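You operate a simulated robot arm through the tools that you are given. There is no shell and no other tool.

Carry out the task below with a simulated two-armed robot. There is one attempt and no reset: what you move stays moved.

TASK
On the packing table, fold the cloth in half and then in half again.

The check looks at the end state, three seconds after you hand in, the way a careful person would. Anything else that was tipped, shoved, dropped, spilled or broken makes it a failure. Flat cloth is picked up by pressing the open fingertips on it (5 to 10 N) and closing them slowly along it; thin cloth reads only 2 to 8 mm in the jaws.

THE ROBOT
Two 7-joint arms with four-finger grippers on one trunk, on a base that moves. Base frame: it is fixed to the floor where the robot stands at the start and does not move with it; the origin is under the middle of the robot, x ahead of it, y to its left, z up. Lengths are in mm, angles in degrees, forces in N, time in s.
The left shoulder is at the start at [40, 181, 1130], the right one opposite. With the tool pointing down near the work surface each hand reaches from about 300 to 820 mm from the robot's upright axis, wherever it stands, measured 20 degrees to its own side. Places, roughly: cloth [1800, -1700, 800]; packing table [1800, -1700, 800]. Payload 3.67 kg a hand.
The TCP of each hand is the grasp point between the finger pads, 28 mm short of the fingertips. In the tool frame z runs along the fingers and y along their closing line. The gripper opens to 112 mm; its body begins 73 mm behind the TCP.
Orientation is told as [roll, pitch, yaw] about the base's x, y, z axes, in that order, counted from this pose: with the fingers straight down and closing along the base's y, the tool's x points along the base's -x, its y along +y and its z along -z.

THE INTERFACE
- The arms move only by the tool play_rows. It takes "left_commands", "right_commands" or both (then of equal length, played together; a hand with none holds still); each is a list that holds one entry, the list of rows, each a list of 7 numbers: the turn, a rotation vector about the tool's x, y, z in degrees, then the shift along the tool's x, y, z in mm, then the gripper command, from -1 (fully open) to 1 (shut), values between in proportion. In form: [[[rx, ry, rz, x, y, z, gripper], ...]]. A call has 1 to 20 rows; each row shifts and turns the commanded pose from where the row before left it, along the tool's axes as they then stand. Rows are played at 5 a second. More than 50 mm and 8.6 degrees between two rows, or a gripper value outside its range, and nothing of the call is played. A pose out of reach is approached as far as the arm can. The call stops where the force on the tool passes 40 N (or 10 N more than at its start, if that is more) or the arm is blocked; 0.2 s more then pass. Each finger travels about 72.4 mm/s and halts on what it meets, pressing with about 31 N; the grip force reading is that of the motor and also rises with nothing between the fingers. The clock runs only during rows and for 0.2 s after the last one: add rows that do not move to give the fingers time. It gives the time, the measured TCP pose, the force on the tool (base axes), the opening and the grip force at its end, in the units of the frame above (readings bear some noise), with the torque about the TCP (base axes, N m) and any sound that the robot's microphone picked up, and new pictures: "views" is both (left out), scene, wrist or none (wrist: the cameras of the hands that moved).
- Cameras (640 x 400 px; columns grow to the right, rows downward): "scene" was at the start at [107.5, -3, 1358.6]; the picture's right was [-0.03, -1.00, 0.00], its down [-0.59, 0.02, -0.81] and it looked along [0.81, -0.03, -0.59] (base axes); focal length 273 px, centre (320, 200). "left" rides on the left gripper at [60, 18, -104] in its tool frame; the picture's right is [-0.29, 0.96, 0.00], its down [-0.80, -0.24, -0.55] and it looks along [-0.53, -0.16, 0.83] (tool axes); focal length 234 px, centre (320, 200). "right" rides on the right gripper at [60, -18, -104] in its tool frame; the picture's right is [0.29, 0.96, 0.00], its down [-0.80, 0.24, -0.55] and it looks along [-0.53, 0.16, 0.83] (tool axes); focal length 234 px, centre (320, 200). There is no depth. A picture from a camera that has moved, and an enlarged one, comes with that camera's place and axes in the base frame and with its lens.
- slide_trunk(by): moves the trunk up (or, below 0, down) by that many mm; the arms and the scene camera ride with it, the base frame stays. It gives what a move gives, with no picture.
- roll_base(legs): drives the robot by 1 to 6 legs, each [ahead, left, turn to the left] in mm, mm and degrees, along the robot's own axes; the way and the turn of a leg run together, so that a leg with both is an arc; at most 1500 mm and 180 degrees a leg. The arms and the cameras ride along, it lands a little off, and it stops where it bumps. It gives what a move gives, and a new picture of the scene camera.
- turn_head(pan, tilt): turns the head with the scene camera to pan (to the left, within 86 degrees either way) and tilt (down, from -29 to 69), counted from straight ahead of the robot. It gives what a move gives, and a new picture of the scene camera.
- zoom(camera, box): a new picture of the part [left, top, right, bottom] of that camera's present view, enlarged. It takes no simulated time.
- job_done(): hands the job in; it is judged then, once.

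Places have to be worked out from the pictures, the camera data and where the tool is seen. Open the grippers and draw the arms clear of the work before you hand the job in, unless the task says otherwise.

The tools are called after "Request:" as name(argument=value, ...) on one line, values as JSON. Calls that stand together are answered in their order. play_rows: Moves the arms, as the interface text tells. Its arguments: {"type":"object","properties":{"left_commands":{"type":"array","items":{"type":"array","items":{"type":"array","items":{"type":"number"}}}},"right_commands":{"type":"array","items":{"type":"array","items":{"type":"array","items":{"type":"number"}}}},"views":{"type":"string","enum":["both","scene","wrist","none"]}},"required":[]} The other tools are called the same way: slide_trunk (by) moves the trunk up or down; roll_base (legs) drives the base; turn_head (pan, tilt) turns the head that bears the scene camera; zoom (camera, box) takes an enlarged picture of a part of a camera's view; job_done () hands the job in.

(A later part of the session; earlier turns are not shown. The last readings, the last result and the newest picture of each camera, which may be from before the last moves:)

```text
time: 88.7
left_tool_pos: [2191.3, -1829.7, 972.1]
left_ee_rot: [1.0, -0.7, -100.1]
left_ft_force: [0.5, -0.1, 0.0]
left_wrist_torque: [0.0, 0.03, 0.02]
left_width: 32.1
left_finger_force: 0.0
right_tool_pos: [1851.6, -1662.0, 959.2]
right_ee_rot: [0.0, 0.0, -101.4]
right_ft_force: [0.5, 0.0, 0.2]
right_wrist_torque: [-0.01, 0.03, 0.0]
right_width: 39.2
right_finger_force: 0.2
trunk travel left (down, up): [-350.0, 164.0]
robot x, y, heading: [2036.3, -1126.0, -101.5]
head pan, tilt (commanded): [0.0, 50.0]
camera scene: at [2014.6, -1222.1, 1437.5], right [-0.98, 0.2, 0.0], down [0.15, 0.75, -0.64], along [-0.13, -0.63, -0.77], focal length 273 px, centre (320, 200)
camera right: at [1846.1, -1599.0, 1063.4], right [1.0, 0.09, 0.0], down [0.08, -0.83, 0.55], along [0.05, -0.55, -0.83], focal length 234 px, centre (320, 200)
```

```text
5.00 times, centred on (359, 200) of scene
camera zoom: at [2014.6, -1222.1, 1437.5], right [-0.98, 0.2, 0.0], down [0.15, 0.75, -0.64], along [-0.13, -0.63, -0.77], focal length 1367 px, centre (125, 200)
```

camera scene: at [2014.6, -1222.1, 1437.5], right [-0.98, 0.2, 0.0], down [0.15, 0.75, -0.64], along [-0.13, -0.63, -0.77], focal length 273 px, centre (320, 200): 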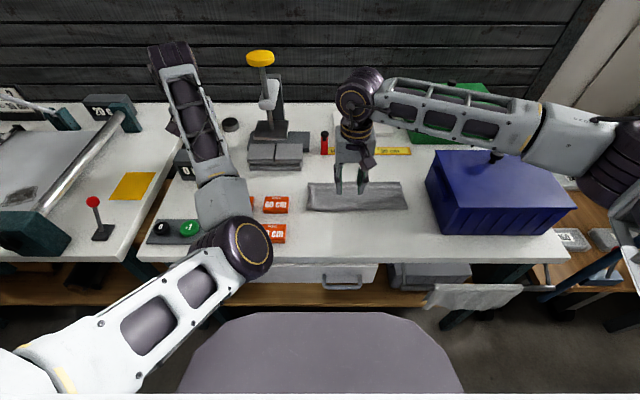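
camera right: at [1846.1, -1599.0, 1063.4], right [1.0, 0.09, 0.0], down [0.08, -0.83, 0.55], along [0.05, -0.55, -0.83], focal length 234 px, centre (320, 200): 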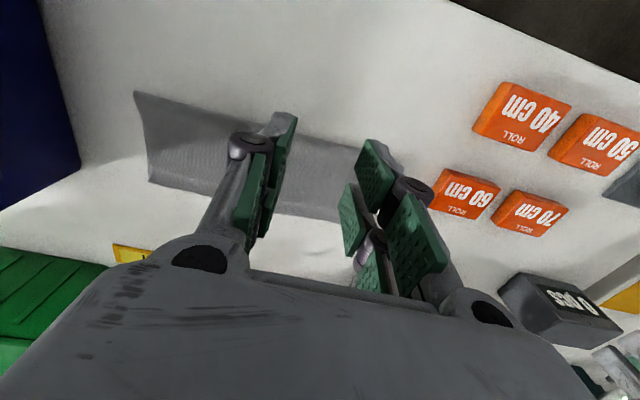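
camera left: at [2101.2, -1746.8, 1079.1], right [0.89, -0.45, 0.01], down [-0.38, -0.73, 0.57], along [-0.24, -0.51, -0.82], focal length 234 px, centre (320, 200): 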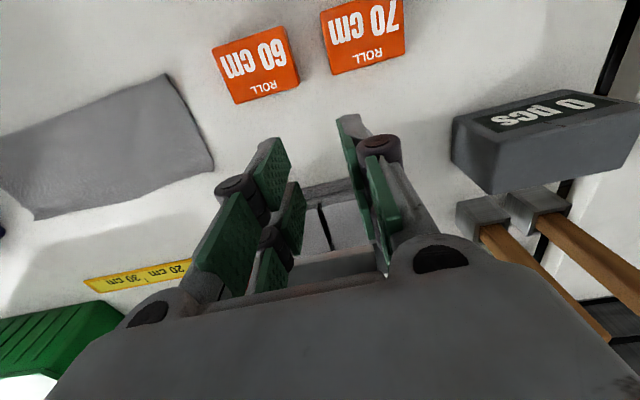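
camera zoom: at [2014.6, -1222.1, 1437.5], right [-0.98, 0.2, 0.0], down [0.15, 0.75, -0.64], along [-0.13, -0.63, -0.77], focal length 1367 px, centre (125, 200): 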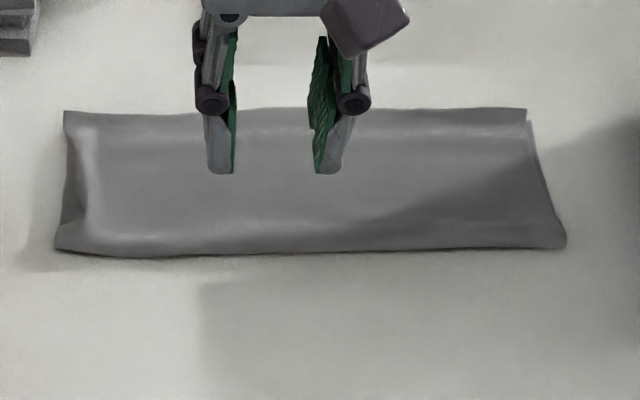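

The bottom layer's edge is about 1 mm lower than the finger could catch. I will retry with the hand tilted 3 degrees so the outer finger sits lower, and keep the inner finger pinned in place while the outer one sweeps both edges in. I reposition over the left edge, now at L of about 161.

Request:
play_rows(right_commands=[[[0, 0, 0, -29.5, 34.8, 0, 0.286], [0, 0, 0, -29.5, 34.8, 0, 0.286], [0, 0, 0, -29.4, 34.7, 0, 0.286], [3, 0, 0, 0, 0, 0, 0.286], [0, 0, 0, 0, 0, 40, 0.286], [0, 0, 0, 0, 0, 40, 0.286], [0, 0, 0, 0, 0, 30, 0.286], [0, 0, 0, 0, 0, 10, 0.286], [0, 0, 0, 0, 0, 0, 0.286]]], views="wrist")

Request:
zoom(camera="right", box=[220, 40, 460, 190])

Request:
zoom(camera="left", box=[0, 40, 240, 190])

```text
time: 90.7
left_tool_pos: [2190.8, -1829.2, 972.8]
left_ee_rot: [1.2, -0.6, -100.1]
left_ft_force: [-0.1, -0.2, 0.2]
left_wrist_torque: [0.0, 0.02, -0.04]
left_width: 32.0
left_finger_force: 0.1
right_tool_pos: [1929.9, -1768.8, 840.4]
right_ee_rot: [-3.0, 0.1, -101.4]
right_ft_force: [-0.2, -0.4, -0.7]
right_wrist_torque: [0.0, -0.01, 0.01]
right_width: 40.0
right_finger_force: 0.0
trunk travel left (down, up): [-350.0, 164.0]
robot x, y, heading: [2033.8, -1125.7, -101.7]
head pan, tilt (commanded): [0.0, 50.0]
camera right: at [1931.0, -1707.1, 944.6], right [0.99, 0.09, -0.05], down [0.1, -0.83, 0.54], along [0.01, -0.54, -0.84], focal length 234 px, centre (320, 200)
```

right: 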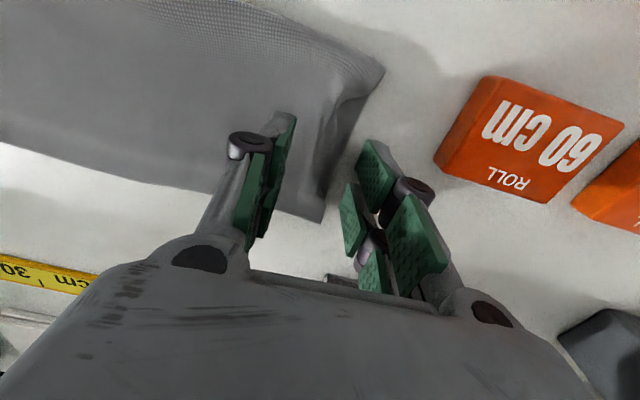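

```text
2.67 times, centred on (340, 115) of right
camera zoom: at [1931.0, -1707.1, 944.6], right [0.99, 0.09, -0.05], down [0.1, -0.83, 0.54], along [0.01, -0.54, -0.84], focal length 624 px, centre (267, 427)
```

zoom: 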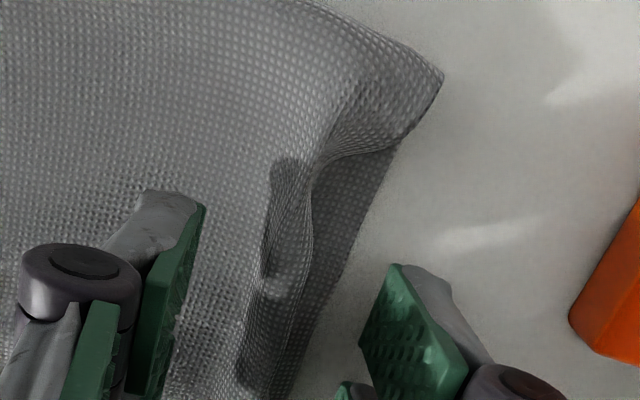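

```text
2.67 times, centred on (120, 115) of left
camera zoom: at [2217.6, -1770.3, 1076.0], right [0.89, -0.45, 0.02], down [-0.38, -0.73, 0.56], along [-0.24, -0.51, -0.83], focal length 624 px, centre (853, 427)
```

zoom: 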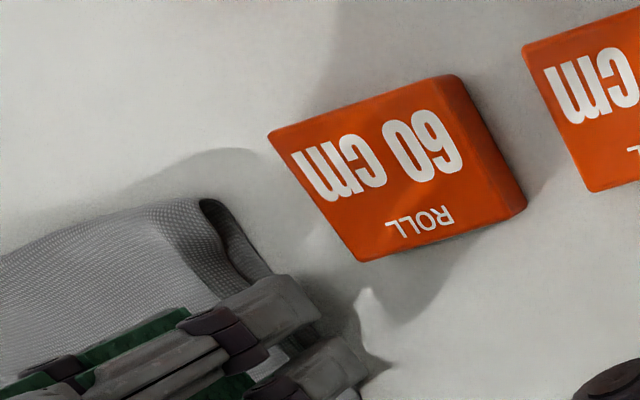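

The bottom layer's edge extends past the top layer's, and the outer finger is outside both. I lower in small steps to make contact with the table.

Request:
play_rows(right_commands=[[[0, 0, 0, 0, 0, 3, 0.286], [0, 0, 0, 0, 0, 3, 0.286], [0, 0, 0, 0, 0, 2, 0.286], [0, 0, 0, 0, 0, 1, 0.286], [0, 0, 0, 0, 0, 0, 0.286], [0, 0, 0, 0, 0, 0, 0.286]]], views="none")

```text
time: 92.1
left_tool_pos: [2191.1, -1828.8, 972.6]
left_ee_rot: [1.1, -0.7, -100.0]
left_ft_force: [-0.9, 0.0, 0.6]
left_wrist_torque: [-0.03, 0.0, 0.04]
left_width: 32.2
left_finger_force: 0.1
right_tool_pos: [1930.4, -1769.2, 830.9]
right_ee_rot: [-3.0, 0.1, -101.4]
right_ft_force: [-0.4, 0.1, 0.2]
right_wrist_torque: [0.01, -0.03, -0.01]
right_width: 40.0
right_finger_force: 0.1
trunk travel left (down, up): [-350.0, 164.0]
robot x, y, heading: [2033.7, -1125.2, -101.2]
head pan, tilt (commanded): [0.0, 50.0]
```

Request:
play_rows(right_commands=[[[0, 0, 0, 0, 0, 1, 0.286], [0, 0, 0, 0, 0, 0, 0.286], [0, 0, 0, 0, 0, 0.7, 0.286], [0, 0, 0, 0, 0, 0, 0.286], [0, 0, 0, 0, 0, 0, 0.286]]], views="none")

```text
time: 93.3
left_tool_pos: [2192.0, -1829.6, 971.1]
left_ee_rot: [1.1, -0.7, -100.0]
left_ft_force: [-0.4, 0.0, 0.2]
left_wrist_torque: [-0.02, 0.0, -0.03]
left_width: 32.3
left_finger_force: 0.0
right_tool_pos: [1931.2, -1767.8, 829.7]
right_ee_rot: [-3.0, 0.1, -101.5]
right_ft_force: [-0.8, -0.2, -0.2]
right_wrist_torque: [0.01, 0.0, -0.01]
right_width: 39.9
right_finger_force: 0.2
trunk travel left (down, up): [-350.0, 164.0]
robot x, y, heading: [2034.3, -1125.4, -101.5]
head pan, tilt (commanded): [0.0, 50.0]
```

Still free. I lower another 1 mm in half-millimetre steps.

Request:
play_rows(right_commands=[[[0, 0, 0, 0, 0, 0.5, 0.286], [0, 0, 0, 0, 0, 0, 0.286], [0, 0, 0, 0, 0, 0.5, 0.286], [0, 0, 0, 0, 0, 0, 0.286], [0, 0, 0, 0, 0, 0, 0.286]]], views="none")

```text
time: 94.5
left_tool_pos: [2191.4, -1829.2, 972.5]
left_ee_rot: [1.1, -0.7, -99.9]
left_ft_force: [-0.4, -0.9, 0.4]
left_wrist_torque: [-0.02, -0.02, -0.01]
left_width: 32.3
left_finger_force: 0.0
right_tool_pos: [1930.3, -1770.1, 829.6]
right_ee_rot: [-3.0, 0.0, -101.5]
right_ft_force: [-0.5, 0.8, 1.2]
right_wrist_torque: [0.03, -0.03, -0.01]
right_width: 39.7
right_finger_force: 0.0
trunk travel left (down, up): [-350.0, 164.0]
robot x, y, heading: [2031.6, -1124.7, -101.6]
head pan, tilt (commanded): [0.0, 50.0]
```

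Contact is just beginning at 1.2 N. I press 0.8 mm further.

Request:
play_rows(right_commands=[[[0, 0, 0, 0, 0, 0.4, 0.286], [0, 0, 0, 0, 0, 0, 0.286], [0, 0, 0, 0, 0, 0.4, 0.286], [0, 0, 0, 0, 0, 0, 0.286], [0, 0, 0, 0, 0, 0, 0.286]]], views="wrist")

Request:
zoom(camera="right", box=[220, 40, 460, 190])

```text
time: 95.7
left_tool_pos: [2191.3, -1828.1, 971.2]
left_ee_rot: [1.0, -0.7, -100.0]
left_ft_force: [0.5, 0.1, 0.0]
left_wrist_torque: [0.02, 0.0, -0.01]
left_width: 32.1
left_finger_force: 0.1
right_tool_pos: [1931.7, -1768.1, 828.4]
right_ee_rot: [-3.0, -0.1, -101.5]
right_ft_force: [-1.4, -2.8, 12.0]
right_wrist_torque: [-0.05, -0.29, -0.11]
right_width: 40.4
right_finger_force: 0.0
trunk travel left (down, up): [-350.0, 164.0]
robot x, y, heading: [2031.2, -1126.9, -101.5]
head pan, tilt (commanded): [0.0, 50.0]
camera right: at [1930.7, -1706.7, 933.1], right [0.99, 0.09, -0.05], down [0.1, -0.83, 0.54], along [0.01, -0.54, -0.84], focal length 234 px, centre (320, 200)
```

right: 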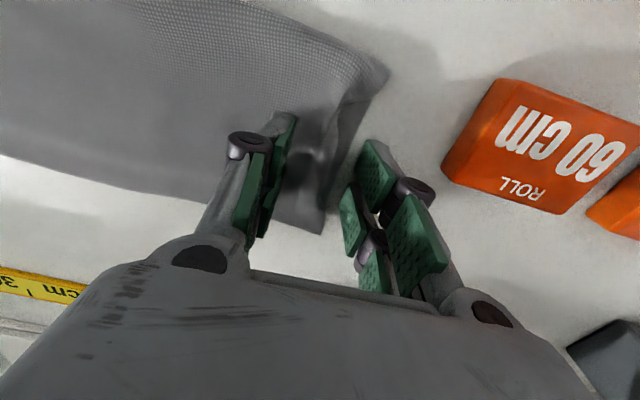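

```text
2.67 times, centred on (340, 115) of right
camera zoom: at [1930.7, -1706.7, 933.1], right [0.99, 0.09, -0.05], down [0.1, -0.83, 0.54], along [0.01, -0.54, -0.84], focal length 624 px, centre (267, 427)
```

zoom: 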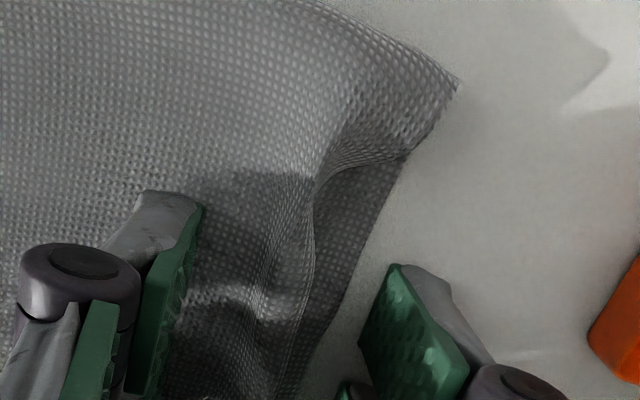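

At 12 N the torque shows that the outer finger is bearing on the table. I ease the tilt by 1.3 degrees so the inner finger also pins the cloth.

Request:
play_rows(right_commands=[[[-0.7, 0, 0, 0, 0, 0, 0.286], [-0.6, 0, 0, 0, 0, 0, 0.286], [0, 0, 0, 0, 0, 0, 0.286], [0, 0, 0, 0, 0, 0, 0.286]]], views="none")

```text
time: 96.7
left_tool_pos: [2191.3, -1828.9, 972.8]
left_ee_rot: [1.1, -0.7, -100.1]
left_ft_force: [0.7, -0.9, 0.5]
left_wrist_torque: [-0.03, -0.02, -0.01]
left_width: 32.2
left_finger_force: 0.1
right_tool_pos: [1931.4, -1769.0, 827.8]
right_ee_rot: [-1.7, -0.1, -101.5]
right_ft_force: [-3.2, -4.0, 11.7]
right_wrist_torque: [-0.15, 0.04, -0.08]
right_width: 40.6
right_finger_force: 0.5
trunk travel left (down, up): [-350.0, 164.0]
robot x, y, heading: [2033.1, -1126.0, -101.5]
head pan, tilt (commanded): [0.0, 50.0]
```

Now both fingers bear evenly, at about 12 N in total. I close in steps while shifting the hand so the inner finger stays put and the outer finger sweeps inward, adding a little tilt.

Request:
play_rows(right_commands=[[[0.2, 0, 0, 0, -1.5, 0, 0.34], [0.2, 0, 0, 0, -1.5, 0, 0.393], [0.2, 0, 0, 0, -1.5, 0, 0.447], [0.2, 0, 0, 0, -1.5, 0, 0.5], [0.2, 0, 0, 0, -1.5, 0, 0.554], [0, 0, 0, 0, 0, 0, 0.554]]], views="wrist")

Request:
zoom(camera="right", box=[220, 40, 460, 190])

Request:
zoom(camera="left", box=[0, 40, 240, 190])

```text
time: 98.1
left_tool_pos: [2191.7, -1826.8, 971.8]
left_ee_rot: [1.1, -0.8, -100.1]
left_ft_force: [-0.3, 0.2, -0.1]
left_wrist_torque: [0.03, 0.03, -0.03]
left_width: 32.1
left_finger_force: 0.0
right_tool_pos: [1922.4, -1766.1, 828.1]
right_ee_rot: [-2.8, 0.0, -101.4]
right_ft_force: [1.6, 3.3, 8.0]
right_wrist_torque: [0.11, -0.19, 0.07]
right_width: 25.0
right_finger_force: 0.2
trunk travel left (down, up): [-350.0, 164.0]
robot x, y, heading: [2029.8, -1128.1, -101.8]
head pan, tilt (commanded): [0.0, 50.0]
camera right: at [1923.0, -1704.1, 933.0], right [0.99, 0.09, -0.05], down [0.1, -0.83, 0.54], along [0.01, -0.54, -0.84], focal length 234 px, centre (320, 200)
```

right: 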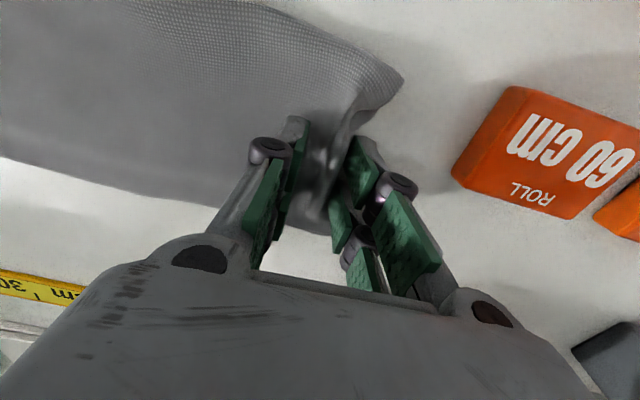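

```text
2.67 times, centred on (340, 115) of right
camera zoom: at [1923.0, -1704.1, 933.0], right [0.99, 0.09, -0.05], down [0.1, -0.83, 0.54], along [0.01, -0.54, -0.84], focal length 624 px, centre (267, 427)
```

zoom: 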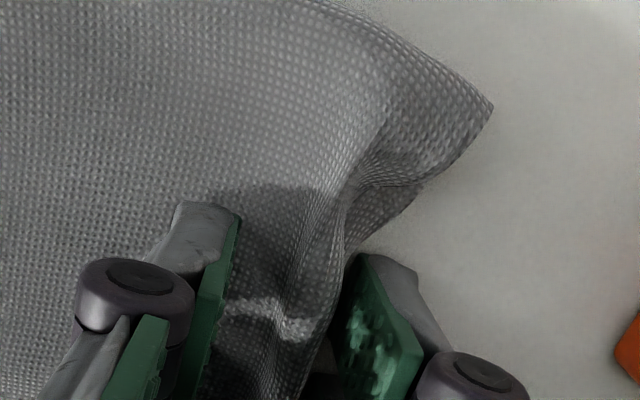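

```text
2.67 times, centred on (120, 115) of left
camera zoom: at [2217.5, -1769.5, 1076.5], right [0.89, -0.45, 0.02], down [-0.38, -0.73, 0.56], along [-0.24, -0.51, -0.83], focal length 624 px, centre (853, 427)
```

zoom: 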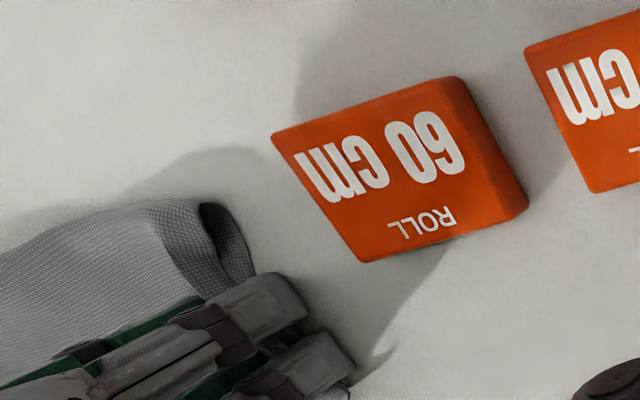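

The outer finger is at table level, with the bottom layer's edge now against it. I continue the same way, easing the tilt slightly to keep the inner finger pinning.

Request:
play_rows(right_commands=[[[-0.4, 0, 0, 0, -1.5, 0.2, 0.6], [-0.3, 0, 0, 0, -1.5, 0.1, 0.65], [-0.2, 0, 0, 0, -1.5, 0, 0.7], [0, 0, 0, 0, -1.5, 0, 0.75], [0, 0, 0, 0, 0, 0, 0.75]]], views="wrist")

Request:
zoom(camera="right", box=[220, 40, 460, 190])

Request:
zoom(camera="left", box=[0, 40, 240, 190])

```text
time: 99.3
left_tool_pos: [2192.2, -1829.4, 972.1]
left_ee_rot: [1.1, -0.6, -100.1]
left_ft_force: [-0.1, 0.6, 0.6]
left_wrist_torque: [-0.03, -0.01, 0.02]
left_width: 32.1
left_finger_force: 0.2
right_tool_pos: [1918.0, -1765.4, 828.8]
right_ee_rot: [-1.8, 0.0, -101.6]
right_ft_force: [-0.2, -0.2, 3.6]
right_wrist_torque: [-0.04, 0.03, -0.02]
right_width: 13.7
right_finger_force: 0.1
trunk travel left (down, up): [-350.0, 164.0]
robot x, y, heading: [2034.6, -1123.0, -101.1]
head pan, tilt (commanded): [0.0, 50.0]
camera right: at [1916.1, -1703.4, 932.3], right [1.0, 0.09, -0.03], down [0.09, -0.83, 0.55], along [0.02, -0.55, -0.84], focal length 234 px, centre (320, 200)
```

right: 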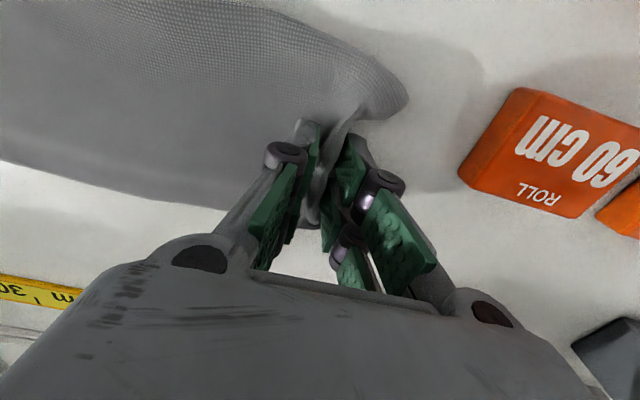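

```text
2.67 times, centred on (340, 115) of right
camera zoom: at [1916.1, -1703.4, 932.3], right [1.0, 0.09, -0.03], down [0.09, -0.83, 0.55], along [0.02, -0.55, -0.84], focal length 624 px, centre (267, 427)
```

zoom: 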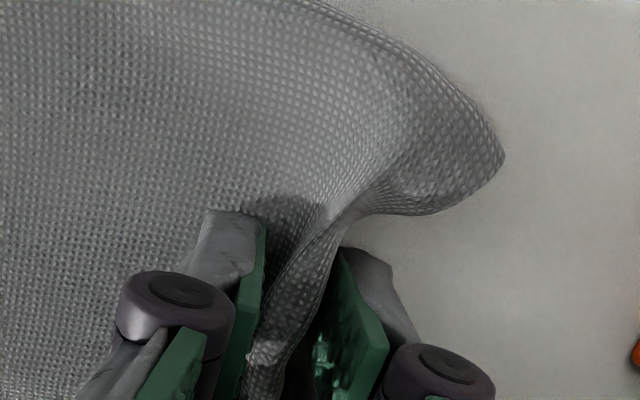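

```text
2.67 times, centred on (120, 115) of left
camera zoom: at [2217.8, -1770.2, 1076.1], right [0.89, -0.45, 0.02], down [-0.38, -0.73, 0.56], along [-0.24, -0.51, -0.83], focal length 624 px, centre (853, 427)
```

zoom: 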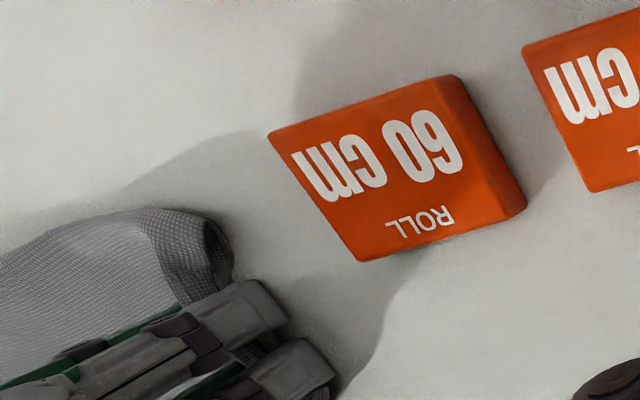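

No layer is visible outside the outer finger any more, so both edges seem to be inside the jaws. I close fully.

Request:
play_rows(right_commands=[[[0, 0, 0, 0, -1, 0.2, 0.79], [0, 0, 0, 0, -1, 0, 0.83], [0, 0, 0, 0, -1, 0, 0.87], [0, 0, 0, 0, -0.5, 0, 0.91], [0, 0, 0, 0, 0, 0, 0.95], [0, 0, 0, 0, 0, 0, 1], [0, 0, 0, 0, 0, 0, 1], [0, 0, 0, 0, 0, 0, 1], [0, 0, 0, 0, 0, 0, 1]]], views="wrist")

Request:
zoom(camera="right", box=[220, 40, 460, 190])

Request:
zoom(camera="left", box=[0, 40, 240, 190])

```text
time: 101.3
left_tool_pos: [2191.9, -1828.7, 973.2]
left_ee_rot: [1.1, -0.6, -100.0]
left_ft_force: [0.3, -0.5, 0.6]
left_wrist_torque: [0.05, 0.01, -0.01]
left_width: 32.0
left_finger_force: 0.1
right_tool_pos: [1914.0, -1765.2, 827.1]
right_ee_rot: [-1.8, -0.1, -101.5]
right_ft_force: [-1.3, -1.0, 6.4]
right_wrist_torque: [0.05, -0.01, 0.0]
right_width: 4.5
right_finger_force: 30.5
trunk travel left (down, up): [-350.0, 164.0]
robot x, y, heading: [2029.8, -1127.7, -101.6]
head pan, tilt (commanded): [0.0, 50.0]
camera right: at [1912.0, -1703.1, 932.0], right [1.0, 0.09, -0.03], down [0.09, -0.83, 0.55], along [0.02, -0.55, -0.84], focal length 234 px, centre (320, 200)
```

right: 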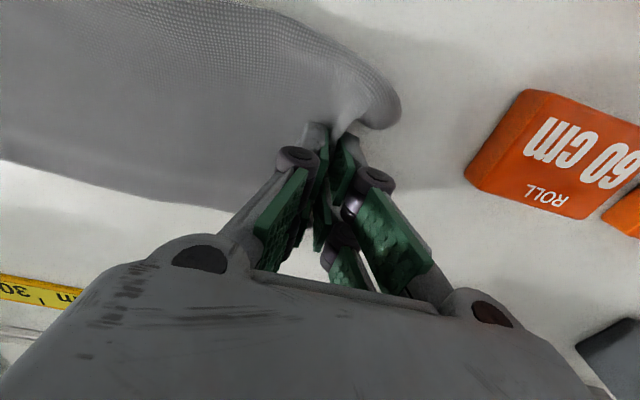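

```text
2.67 times, centred on (340, 115) of right
camera zoom: at [1912.0, -1703.1, 932.0], right [1.0, 0.09, -0.03], down [0.09, -0.83, 0.55], along [0.02, -0.55, -0.84], focal length 624 px, centre (267, 427)
```

zoom: 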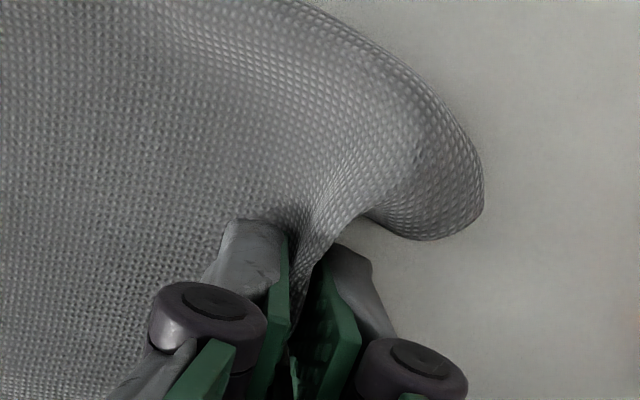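

```text
2.67 times, centred on (120, 115) of left
camera zoom: at [2217.6, -1770.1, 1076.2], right [0.89, -0.45, 0.02], down [-0.38, -0.73, 0.56], along [-0.24, -0.51, -0.83], focal length 624 px, centre (853, 427)
```

zoom: 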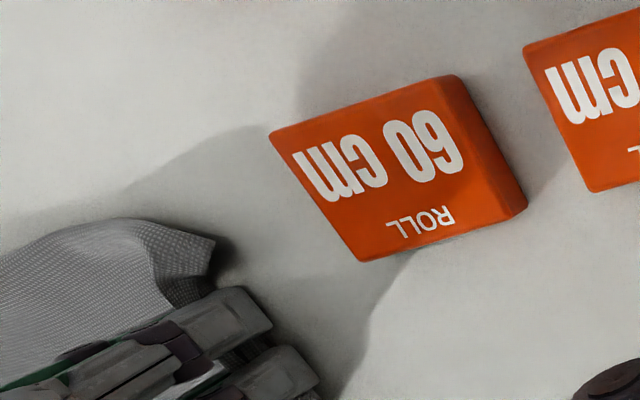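

The jaws read 4.5 mm. I lift 30 mm, moving slightly inward, and look for the bottom layer.

Request:
play_rows(right_commands=[[[0, 0, 0, 0, -2, -8, 1], [0, 0, 0, 0, -3, -8, 1], [0, 0, 0, 0, -3, -8, 1], [0, 0, 0, 0, -3, -8, 1], [0, 0, 0, 0, 0, 0, 1]]])

Request:
zoom(camera="left", box=[0, 40, 240, 190])

Request:
zoom(camera="scene", box=[270, 140, 430, 240])

Request:
zoom(camera="right", box=[200, 40, 440, 190])

```text
time: 102.5
left_tool_pos: [2190.5, -1828.7, 972.1]
left_ee_rot: [1.2, -0.7, -100.0]
left_ft_force: [0.6, 0.7, -0.6]
left_wrist_torque: [-0.01, 0.0, 0.0]
left_width: 32.2
left_finger_force: 0.0
right_tool_pos: [1904.7, -1762.3, 858.7]
right_ee_rot: [-1.8, 0.0, -101.5]
right_ft_force: [0.1, -0.2, -1.3]
right_wrist_torque: [0.05, 0.18, -0.02]
right_width: 3.1
right_finger_force: 34.4
trunk travel left (down, up): [-350.0, 164.0]
robot x, y, heading: [2030.9, -1127.0, -101.6]
head pan, tilt (commanded): [0.0, 50.0]
camera scene: at [2014.6, -1221.9, 1437.5], right [-0.98, 0.2, 0.0], down [0.15, 0.75, -0.64], along [-0.13, -0.63, -0.77], focal length 273 px, centre (320, 200)
camera right: at [1902.8, -1701.0, 964.6], right [1.0, 0.09, -0.03], down [0.09, -0.83, 0.55], along [0.02, -0.55, -0.84], focal length 234 px, centre (320, 200)
```

scene: 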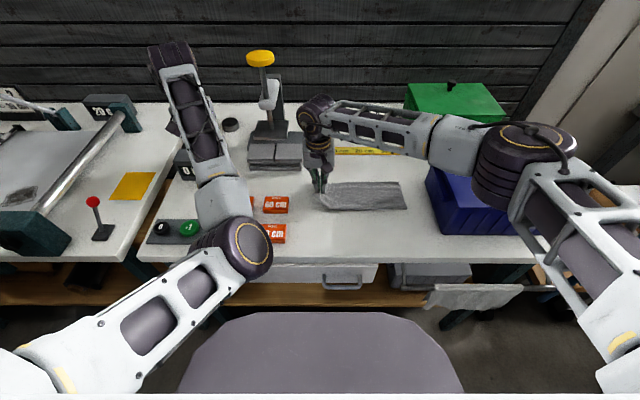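
right: 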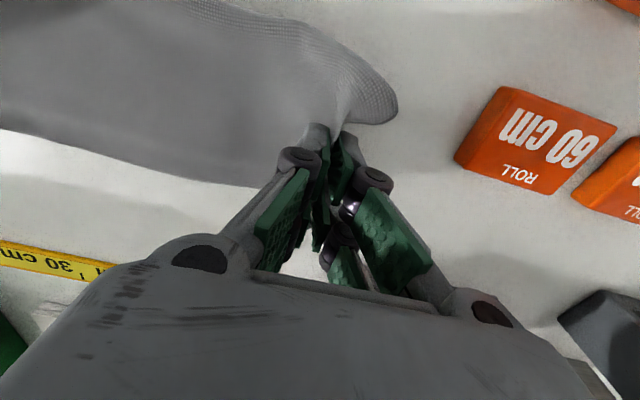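

```text
2.67 times, centred on (120, 115) of left
camera zoom: at [2217.7, -1770.5, 1075.8], right [0.89, -0.45, 0.02], down [-0.38, -0.73, 0.56], along [-0.24, -0.51, -0.83], focal length 624 px, centre (853, 427)
```

zoom: 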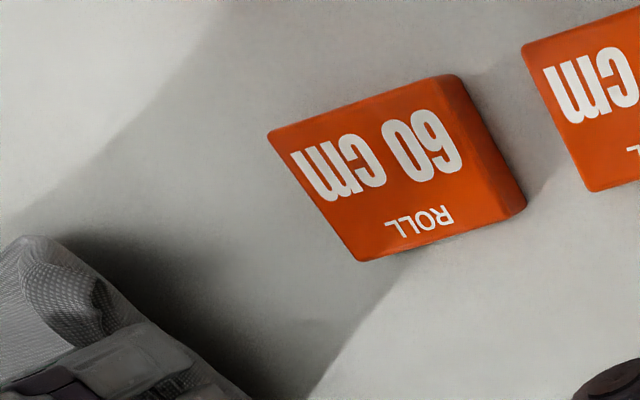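

```text
4.00 times, centred on (350, 190) of scene
camera zoom: at [2014.6, -1221.9, 1437.5], right [-0.98, 0.2, 0.0], down [0.15, 0.75, -0.64], along [-0.13, -0.63, -0.77], focal length 1094 px, centre (200, 240)
```

zoom: 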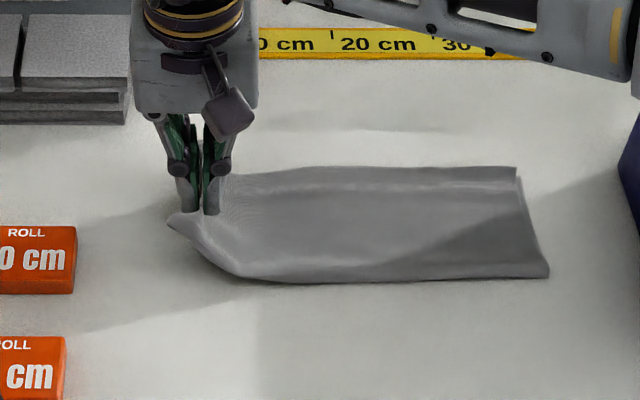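

```text
2.67 times, centred on (320, 115) of right
camera zoom: at [1902.8, -1701.0, 964.6], right [1.0, 0.09, -0.03], down [0.09, -0.83, 0.55], along [0.02, -0.55, -0.84], focal length 624 px, centre (320, 427)
```

zoom: 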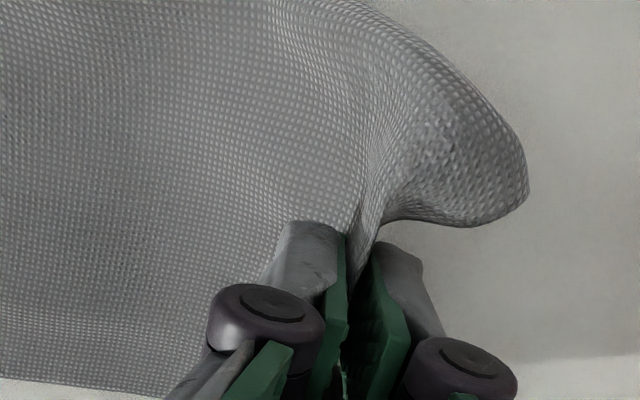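

Both layers are now lifting together and nothing remains on the table at the left end. The right edge is at L of about -135, so the fold line is near L 12. I level the tilt and swing the held edge up to the top of the arc.

Request:
play_rows(right_commands=[[[-0.9, 0, 0, 0, -3.8, -12.7, 1], [-0.9, 0, 0, 0, -3.8, -12.8, 1], [0, 0, 0, 0, -6, -7.8, 1], [0, 0, 0, 0, -6, -7.8, 1], [0, 0, 0, 0, -6, -7.8, 1], [0, 0, 0, 0, -7.8, -6, 1], [0, 0, 0, 0, -7.8, -6, 1], [0, 0, 0, 0, -7.8, -6, 1], [0, 0, 0, 0, -9.1, -3.7, 1], [0, 0, 0, 0, -9.1, -3.7, 1], [0, 0, 0, 0, -9.1, -3.7, 1], [0, 0, 0, 0, -9.7, -1.3, 1], [0, 0, 0, 0, -9.7, -1.3, 1], [0, 0, 0, 0, -9.8, -1.4, 1]]])

Request:
zoom(camera="scene", box=[270, 110, 430, 210])

Request:
zoom(camera="right", box=[160, 0, 480, 200])

```text
time: 105.5
left_tool_pos: [2190.7, -1829.0, 971.8]
left_ee_rot: [1.0, -0.7, -100.0]
left_ft_force: [-0.1, 0.0, -0.2]
left_wrist_torque: [0.03, 0.0, -0.02]
left_width: 32.0
left_finger_force: 0.1
right_tool_pos: [1801.4, -1742.6, 942.2]
right_ee_rot: [0.0, -0.1, -101.5]
right_ft_force: [0.2, 0.0, -0.4]
right_wrist_torque: [-0.03, -0.01, -0.05]
right_width: 2.2
right_finger_force: 30.0
trunk travel left (down, up): [-350.0, 164.0]
robot x, y, heading: [2035.0, -1128.9, -101.1]
head pan, tilt (commanded): [0.0, 50.0]
camera scene: at [2014.1, -1221.6, 1437.5], right [-0.98, 0.2, 0.0], down [0.15, 0.75, -0.64], along [-0.13, -0.63, -0.77], focal length 273 px, centre (320, 200)
camera right: at [1796.7, -1678.9, 1046.3], right [1.0, 0.09, 0.0], down [0.08, -0.83, 0.55], along [0.05, -0.55, -0.83], focal length 234 px, centre (320, 200)
```

scene: 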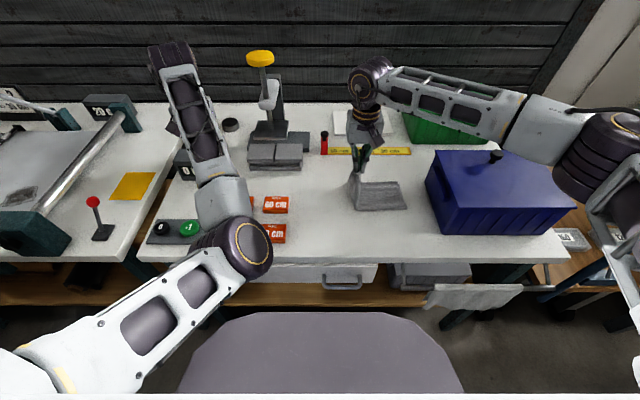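
right: 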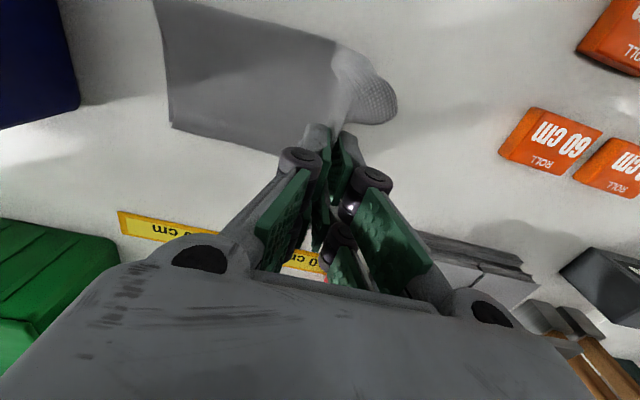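

```text
4.00 times, centred on (350, 160) of scene
camera zoom: at [2014.1, -1221.6, 1437.5], right [-0.98, 0.2, 0.0], down [0.15, 0.75, -0.64], along [-0.13, -0.63, -0.77], focal length 1094 px, centre (200, 360)
```

zoom: 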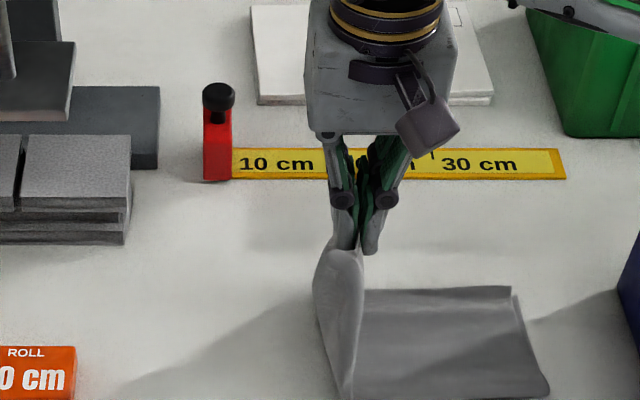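

```text
2.00 times, centred on (320, 100) of right
camera zoom: at [1796.7, -1678.9, 1046.3], right [1.0, 0.09, 0.0], down [0.08, -0.83, 0.55], along [0.05, -0.55, -0.83], focal length 468 px, centre (320, 400)
```

zoom: 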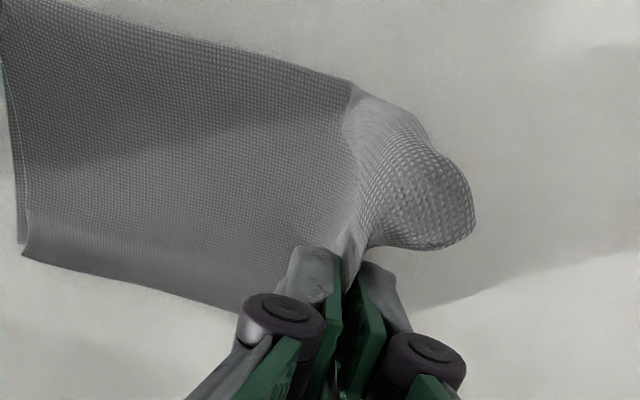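

The cloth hangs neatly from the hand, though the jaw reading has dropped to 2.2 mm, so I don't linger. I swing it down on the right side to a tip position near L -102, about 10 mm above the table.

Request:
play_rows(right_commands=[[[0, 0, 0, 0, -9.7, 1.3, 1], [0, 0, 0, 0, -9.7, 1.3, 1], [0, 0, 0, 0, -9.8, 1.4, 1], [0, 0, 0, 0, -9.1, 3.7, 1], [0, 0, 0, 0, -9.1, 3.7, 1], [0, 0, 0, 0, -9.1, 3.7, 1], [0, 0, 0, 0, -7.8, 6, 1], [0, 0, 0, 0, -7.8, 6, 1], [0, 0, 0, 0, -7.8, 6, 1], [0, 0, 0, 0, -6, 7.8, 1], [0, 0, 0, 0, -6, 7.8, 1], [0, 0, 0, 0, -6, 7.8, 1], [0, 0, 0, 0, -4, 9, 1], [0, 0, 0, 0, -4.1, 8.9, 1], [0, 0, 0, 0, -2.3, 7.6, 1], [0, 0, 0, 0, -2.2, 7.5, 1], [0, 0, 0, 0, -2.5, 7.5, 1], [0, 0, 0, 0, -2.5, 7.5, 1]]])

Request:
zoom(camera="scene", box=[300, 130, 460, 230])

Request:
zoom(camera="right", box=[160, 0, 480, 200])

```text
time: 109.3
left_tool_pos: [2190.2, -1831.3, 971.7]
left_ee_rot: [1.1, -0.8, -100.0]
left_ft_force: [0.8, -0.3, 0.2]
left_wrist_torque: [0.0, 0.0, 0.0]
left_width: 32.2
left_finger_force: 0.0
right_tool_pos: [1687.3, -1719.3, 836.8]
right_ee_rot: [0.0, 0.1, -101.5]
right_ft_force: [0.3, -1.5, 2.0]
right_wrist_torque: [-0.04, -0.07, 0.0]
right_width: 3.2
right_finger_force: 29.2
trunk travel left (down, up): [-350.0, 164.0]
robot x, y, heading: [2035.4, -1127.9, -101.5]
head pan, tilt (commanded): [0.0, 50.0]
camera scene: at [2014.4, -1221.8, 1437.5], right [-0.98, 0.2, 0.0], down [0.15, 0.75, -0.64], along [-0.13, -0.63, -0.77], focal length 273 px, centre (320, 200)
camera right: at [1682.6, -1656.6, 941.2], right [1.0, 0.09, 0.0], down [0.08, -0.83, 0.55], along [0.05, -0.55, -0.83], focal length 234 px, centre (320, 200)
```

scene: 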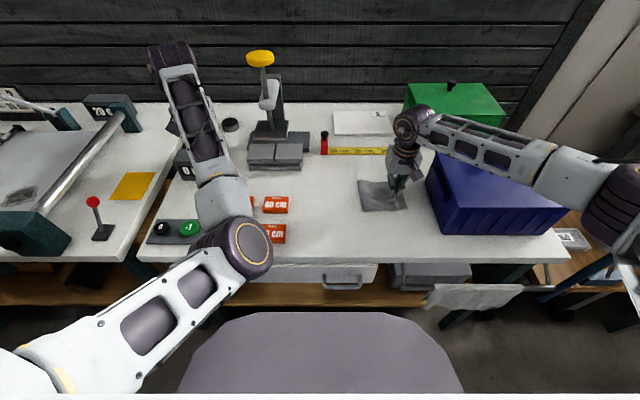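
right: 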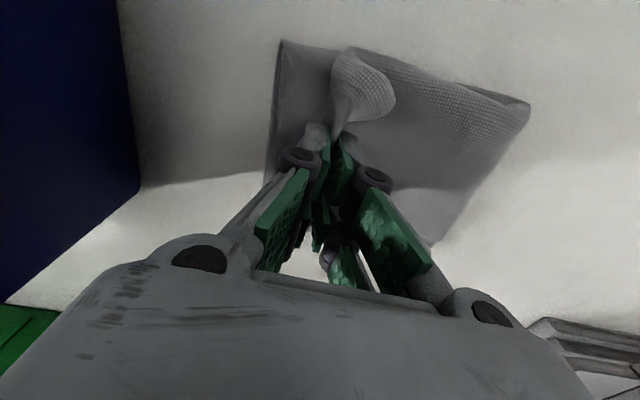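

```text
4.00 times, centred on (380, 180) of scene
camera zoom: at [2014.4, -1221.8, 1437.5], right [-0.98, 0.2, 0.0], down [0.15, 0.75, -0.64], along [-0.13, -0.63, -0.77], focal length 1094 px, centre (80, 280)
```

zoom: 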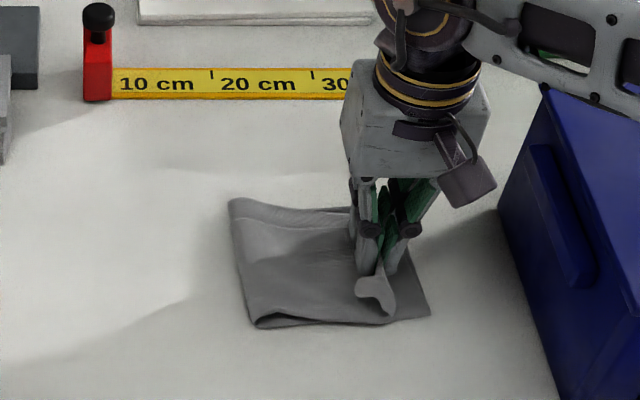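

```text
2.00 times, centred on (320, 100) of right
camera zoom: at [1682.6, -1656.6, 941.2], right [1.0, 0.09, 0.0], down [0.08, -0.83, 0.55], along [0.05, -0.55, -0.83], focal length 468 px, centre (320, 400)
```

zoom: 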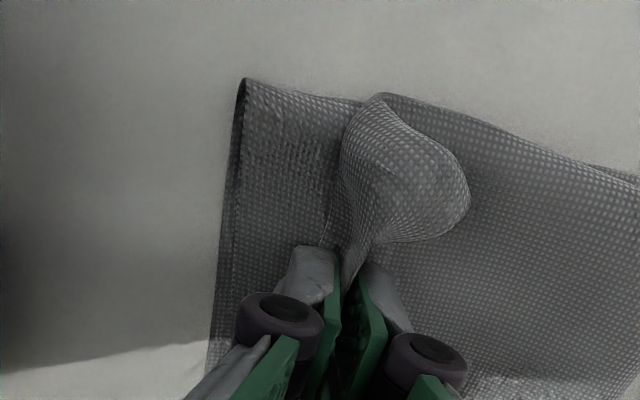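

The edge is over the right edge, but the near corner of the held strip curls back to the left. I open the jaws slightly to release, then look before sweeping the strip flat to the right.

Request:
play_rows(right_commands=[[[0, 0, 0, 0, -2, 0, 1], [0, 0, 0, 0, -2, 0, 1], [0, 0, 0, 0, 0, -1, 0.9], [0, 0, 0, 0, 0, 0, 0.82], [0, 0, 0, 0, 0, 0, 0.74], [0, 0, 0, 0, 0, 0, 0.66], [0, 0, 0, 0, 0, 0, 0.6], [0, 0, 0, 0, 0, 0, 0.6], [0, 0, 0, 0, 0, 0, 0.6]]])

Request:
zoom(camera="scene", box=[300, 130, 460, 230])

Request:
zoom(camera="right", box=[160, 0, 480, 200])

```text
time: 111.3
left_tool_pos: [2191.7, -1828.8, 971.4]
left_ee_rot: [1.0, -0.7, -100.1]
left_ft_force: [0.5, -0.1, 0.0]
left_wrist_torque: [0.01, -0.02, 0.03]
left_width: 32.1
left_finger_force: 0.0
right_tool_pos: [1682.3, -1719.4, 838.1]
right_ee_rot: [-0.1, 0.0, -101.5]
right_ft_force: [0.6, -0.5, 0.0]
right_wrist_torque: [-0.01, 0.01, 0.03]
right_width: 22.3
right_finger_force: 0.0
trunk travel left (down, up): [-350.0, 164.0]
robot x, y, heading: [2033.4, -1126.4, -101.3]
head pan, tilt (commanded): [0.0, 50.0]
camera scene: at [2014.4, -1221.8, 1437.5], right [-0.98, 0.2, 0.0], down [0.15, 0.75, -0.64], along [-0.13, -0.63, -0.77], focal length 273 px, centre (320, 200)
camera right: at [1678.4, -1656.0, 942.6], right [1.0, 0.09, 0.0], down [0.08, -0.83, 0.55], along [0.05, -0.55, -0.83], focal length 234 px, centre (320, 200)
```

scene: 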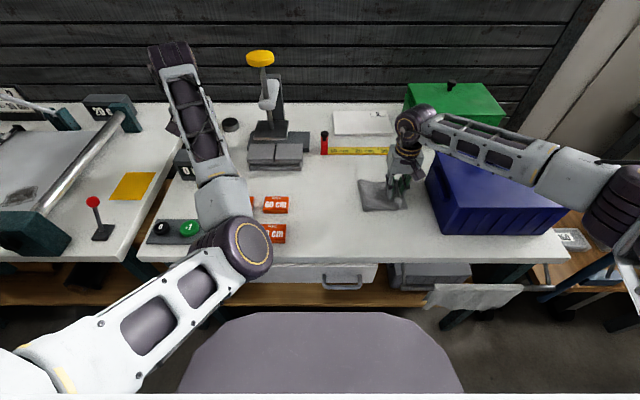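
right: 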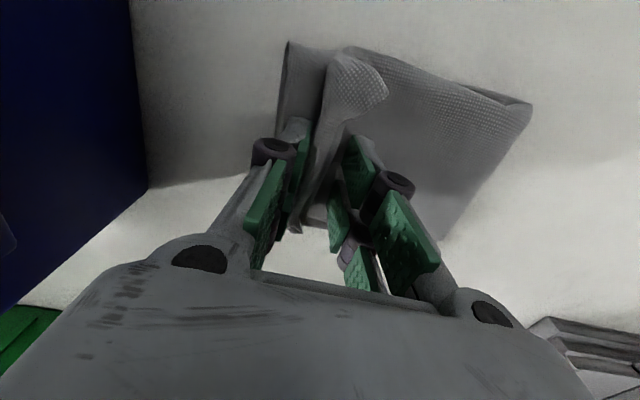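

```text
4.00 times, centred on (380, 180) of scene
camera zoom: at [2014.4, -1221.8, 1437.5], right [-0.98, 0.2, 0.0], down [0.15, 0.75, -0.64], along [-0.13, -0.63, -0.77], focal length 1094 px, centre (80, 280)
```

zoom: 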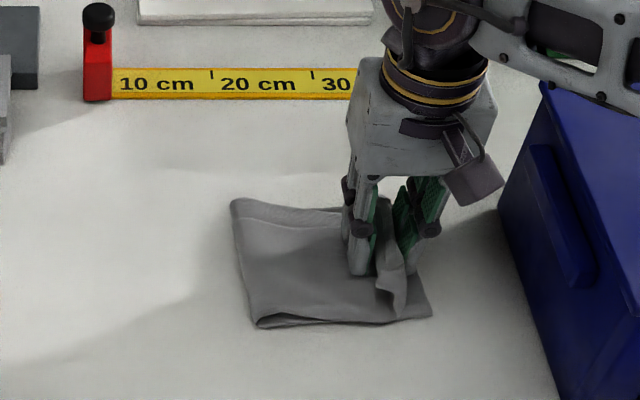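

```text
2.00 times, centred on (320, 100) of right
camera zoom: at [1678.4, -1656.0, 942.6], right [1.0, 0.09, 0.0], down [0.08, -0.83, 0.55], along [0.05, -0.55, -0.83], focal length 468 px, centre (320, 400)
```

zoom: 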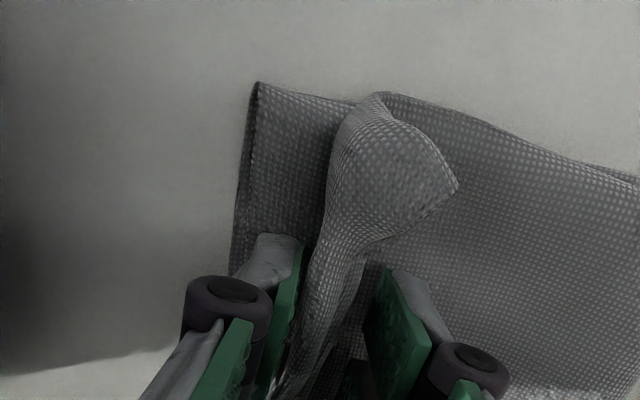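

The strip stands up with its near corner curling left. I raise the hand out, close the fingers, move to the left side of the strip and lower them there as a paddle.

Request:
play_rows(right_commands=[[[0, 0, 0, 0, 0, -18, 0.6], [0, 0, 0, 0, 0, -18, 0.6], [0, 0, 0, 0, 0, -14, 0.6], [0, 0, 0, 6, 20, 0, 1], [0, 0, 0, 6, 20, 0, 1], [0, 0, 0, 6, 20, 0, 1], [0, 0, 0, 0, 0, 0, 1], [0, 0, 0, 0, 0, 20, 1], [0, 0, 0, 0, 0, 18, 1], [0, 0, 0, 0, 0, 10, 1], [0, 0, 0, 0, 0, 0, 1]]])

Request:
zoom(camera="scene", box=[300, 130, 460, 230])

Request:
zoom(camera="right", box=[160, 0, 480, 200])

```text
time: 113.7
left_tool_pos: [2191.3, -1829.8, 971.7]
left_ee_rot: [1.0, -0.7, -100.1]
left_ft_force: [0.9, -1.0, -0.5]
left_wrist_torque: [0.0, -0.05, -0.02]
left_width: 32.0
left_finger_force: 0.1
right_tool_pos: [1745.1, -1714.1, 840.3]
right_ee_rot: [0.0, 0.0, -101.4]
right_ft_force: [0.1, -0.5, -0.4]
right_wrist_torque: [0.0, 0.01, 0.0]
right_width: 0.0
right_finger_force: 31.3
trunk travel left (down, up): [-350.0, 164.0]
robot x, y, heading: [2033.5, -1122.9, -101.4]
head pan, tilt (commanded): [0.0, 50.0]
camera scene: at [2014.5, -1221.8, 1437.5], right [-0.98, 0.2, 0.0], down [0.15, 0.75, -0.64], along [-0.13, -0.63, -0.77], focal length 273 px, centre (320, 200)
camera right: at [1740.5, -1650.4, 944.5], right [1.0, 0.09, 0.0], down [0.08, -0.83, 0.55], along [0.05, -0.55, -0.83], focal length 234 px, centre (320, 200)
```

scene: 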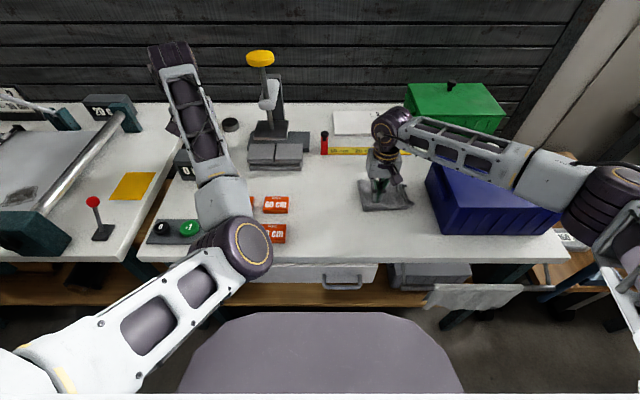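
right: 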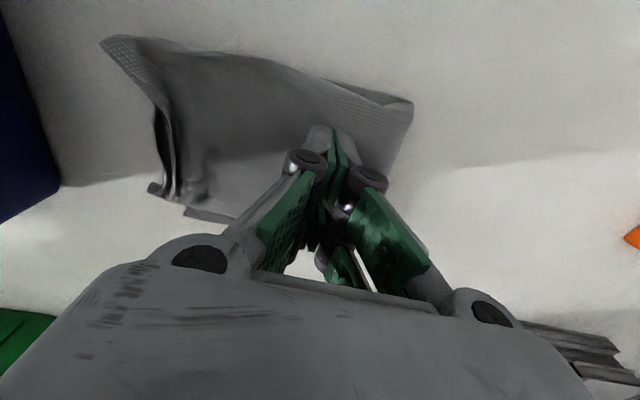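

```text
4.00 times, centred on (380, 180) of scene
camera zoom: at [2014.5, -1221.8, 1437.5], right [-0.98, 0.2, 0.0], down [0.15, 0.75, -0.64], along [-0.13, -0.63, -0.77], focal length 1094 px, centre (80, 280)
```

zoom: 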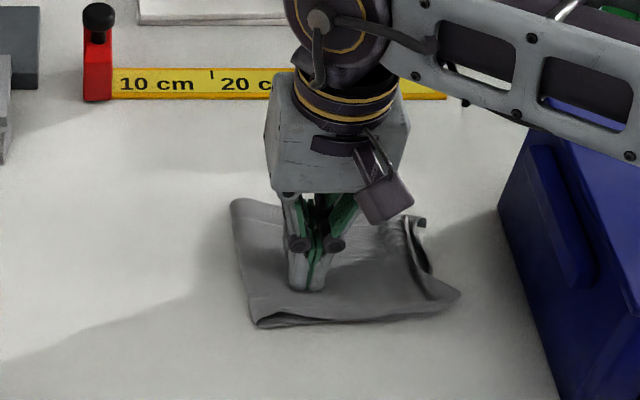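

```text
2.00 times, centred on (320, 100) of right
camera zoom: at [1740.5, -1650.4, 944.5], right [1.0, 0.09, 0.0], down [0.08, -0.83, 0.55], along [0.05, -0.55, -0.83], focal length 468 px, centre (320, 400)
```

zoom: 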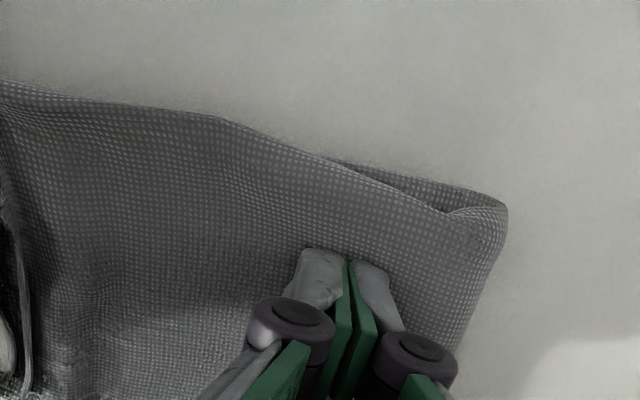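

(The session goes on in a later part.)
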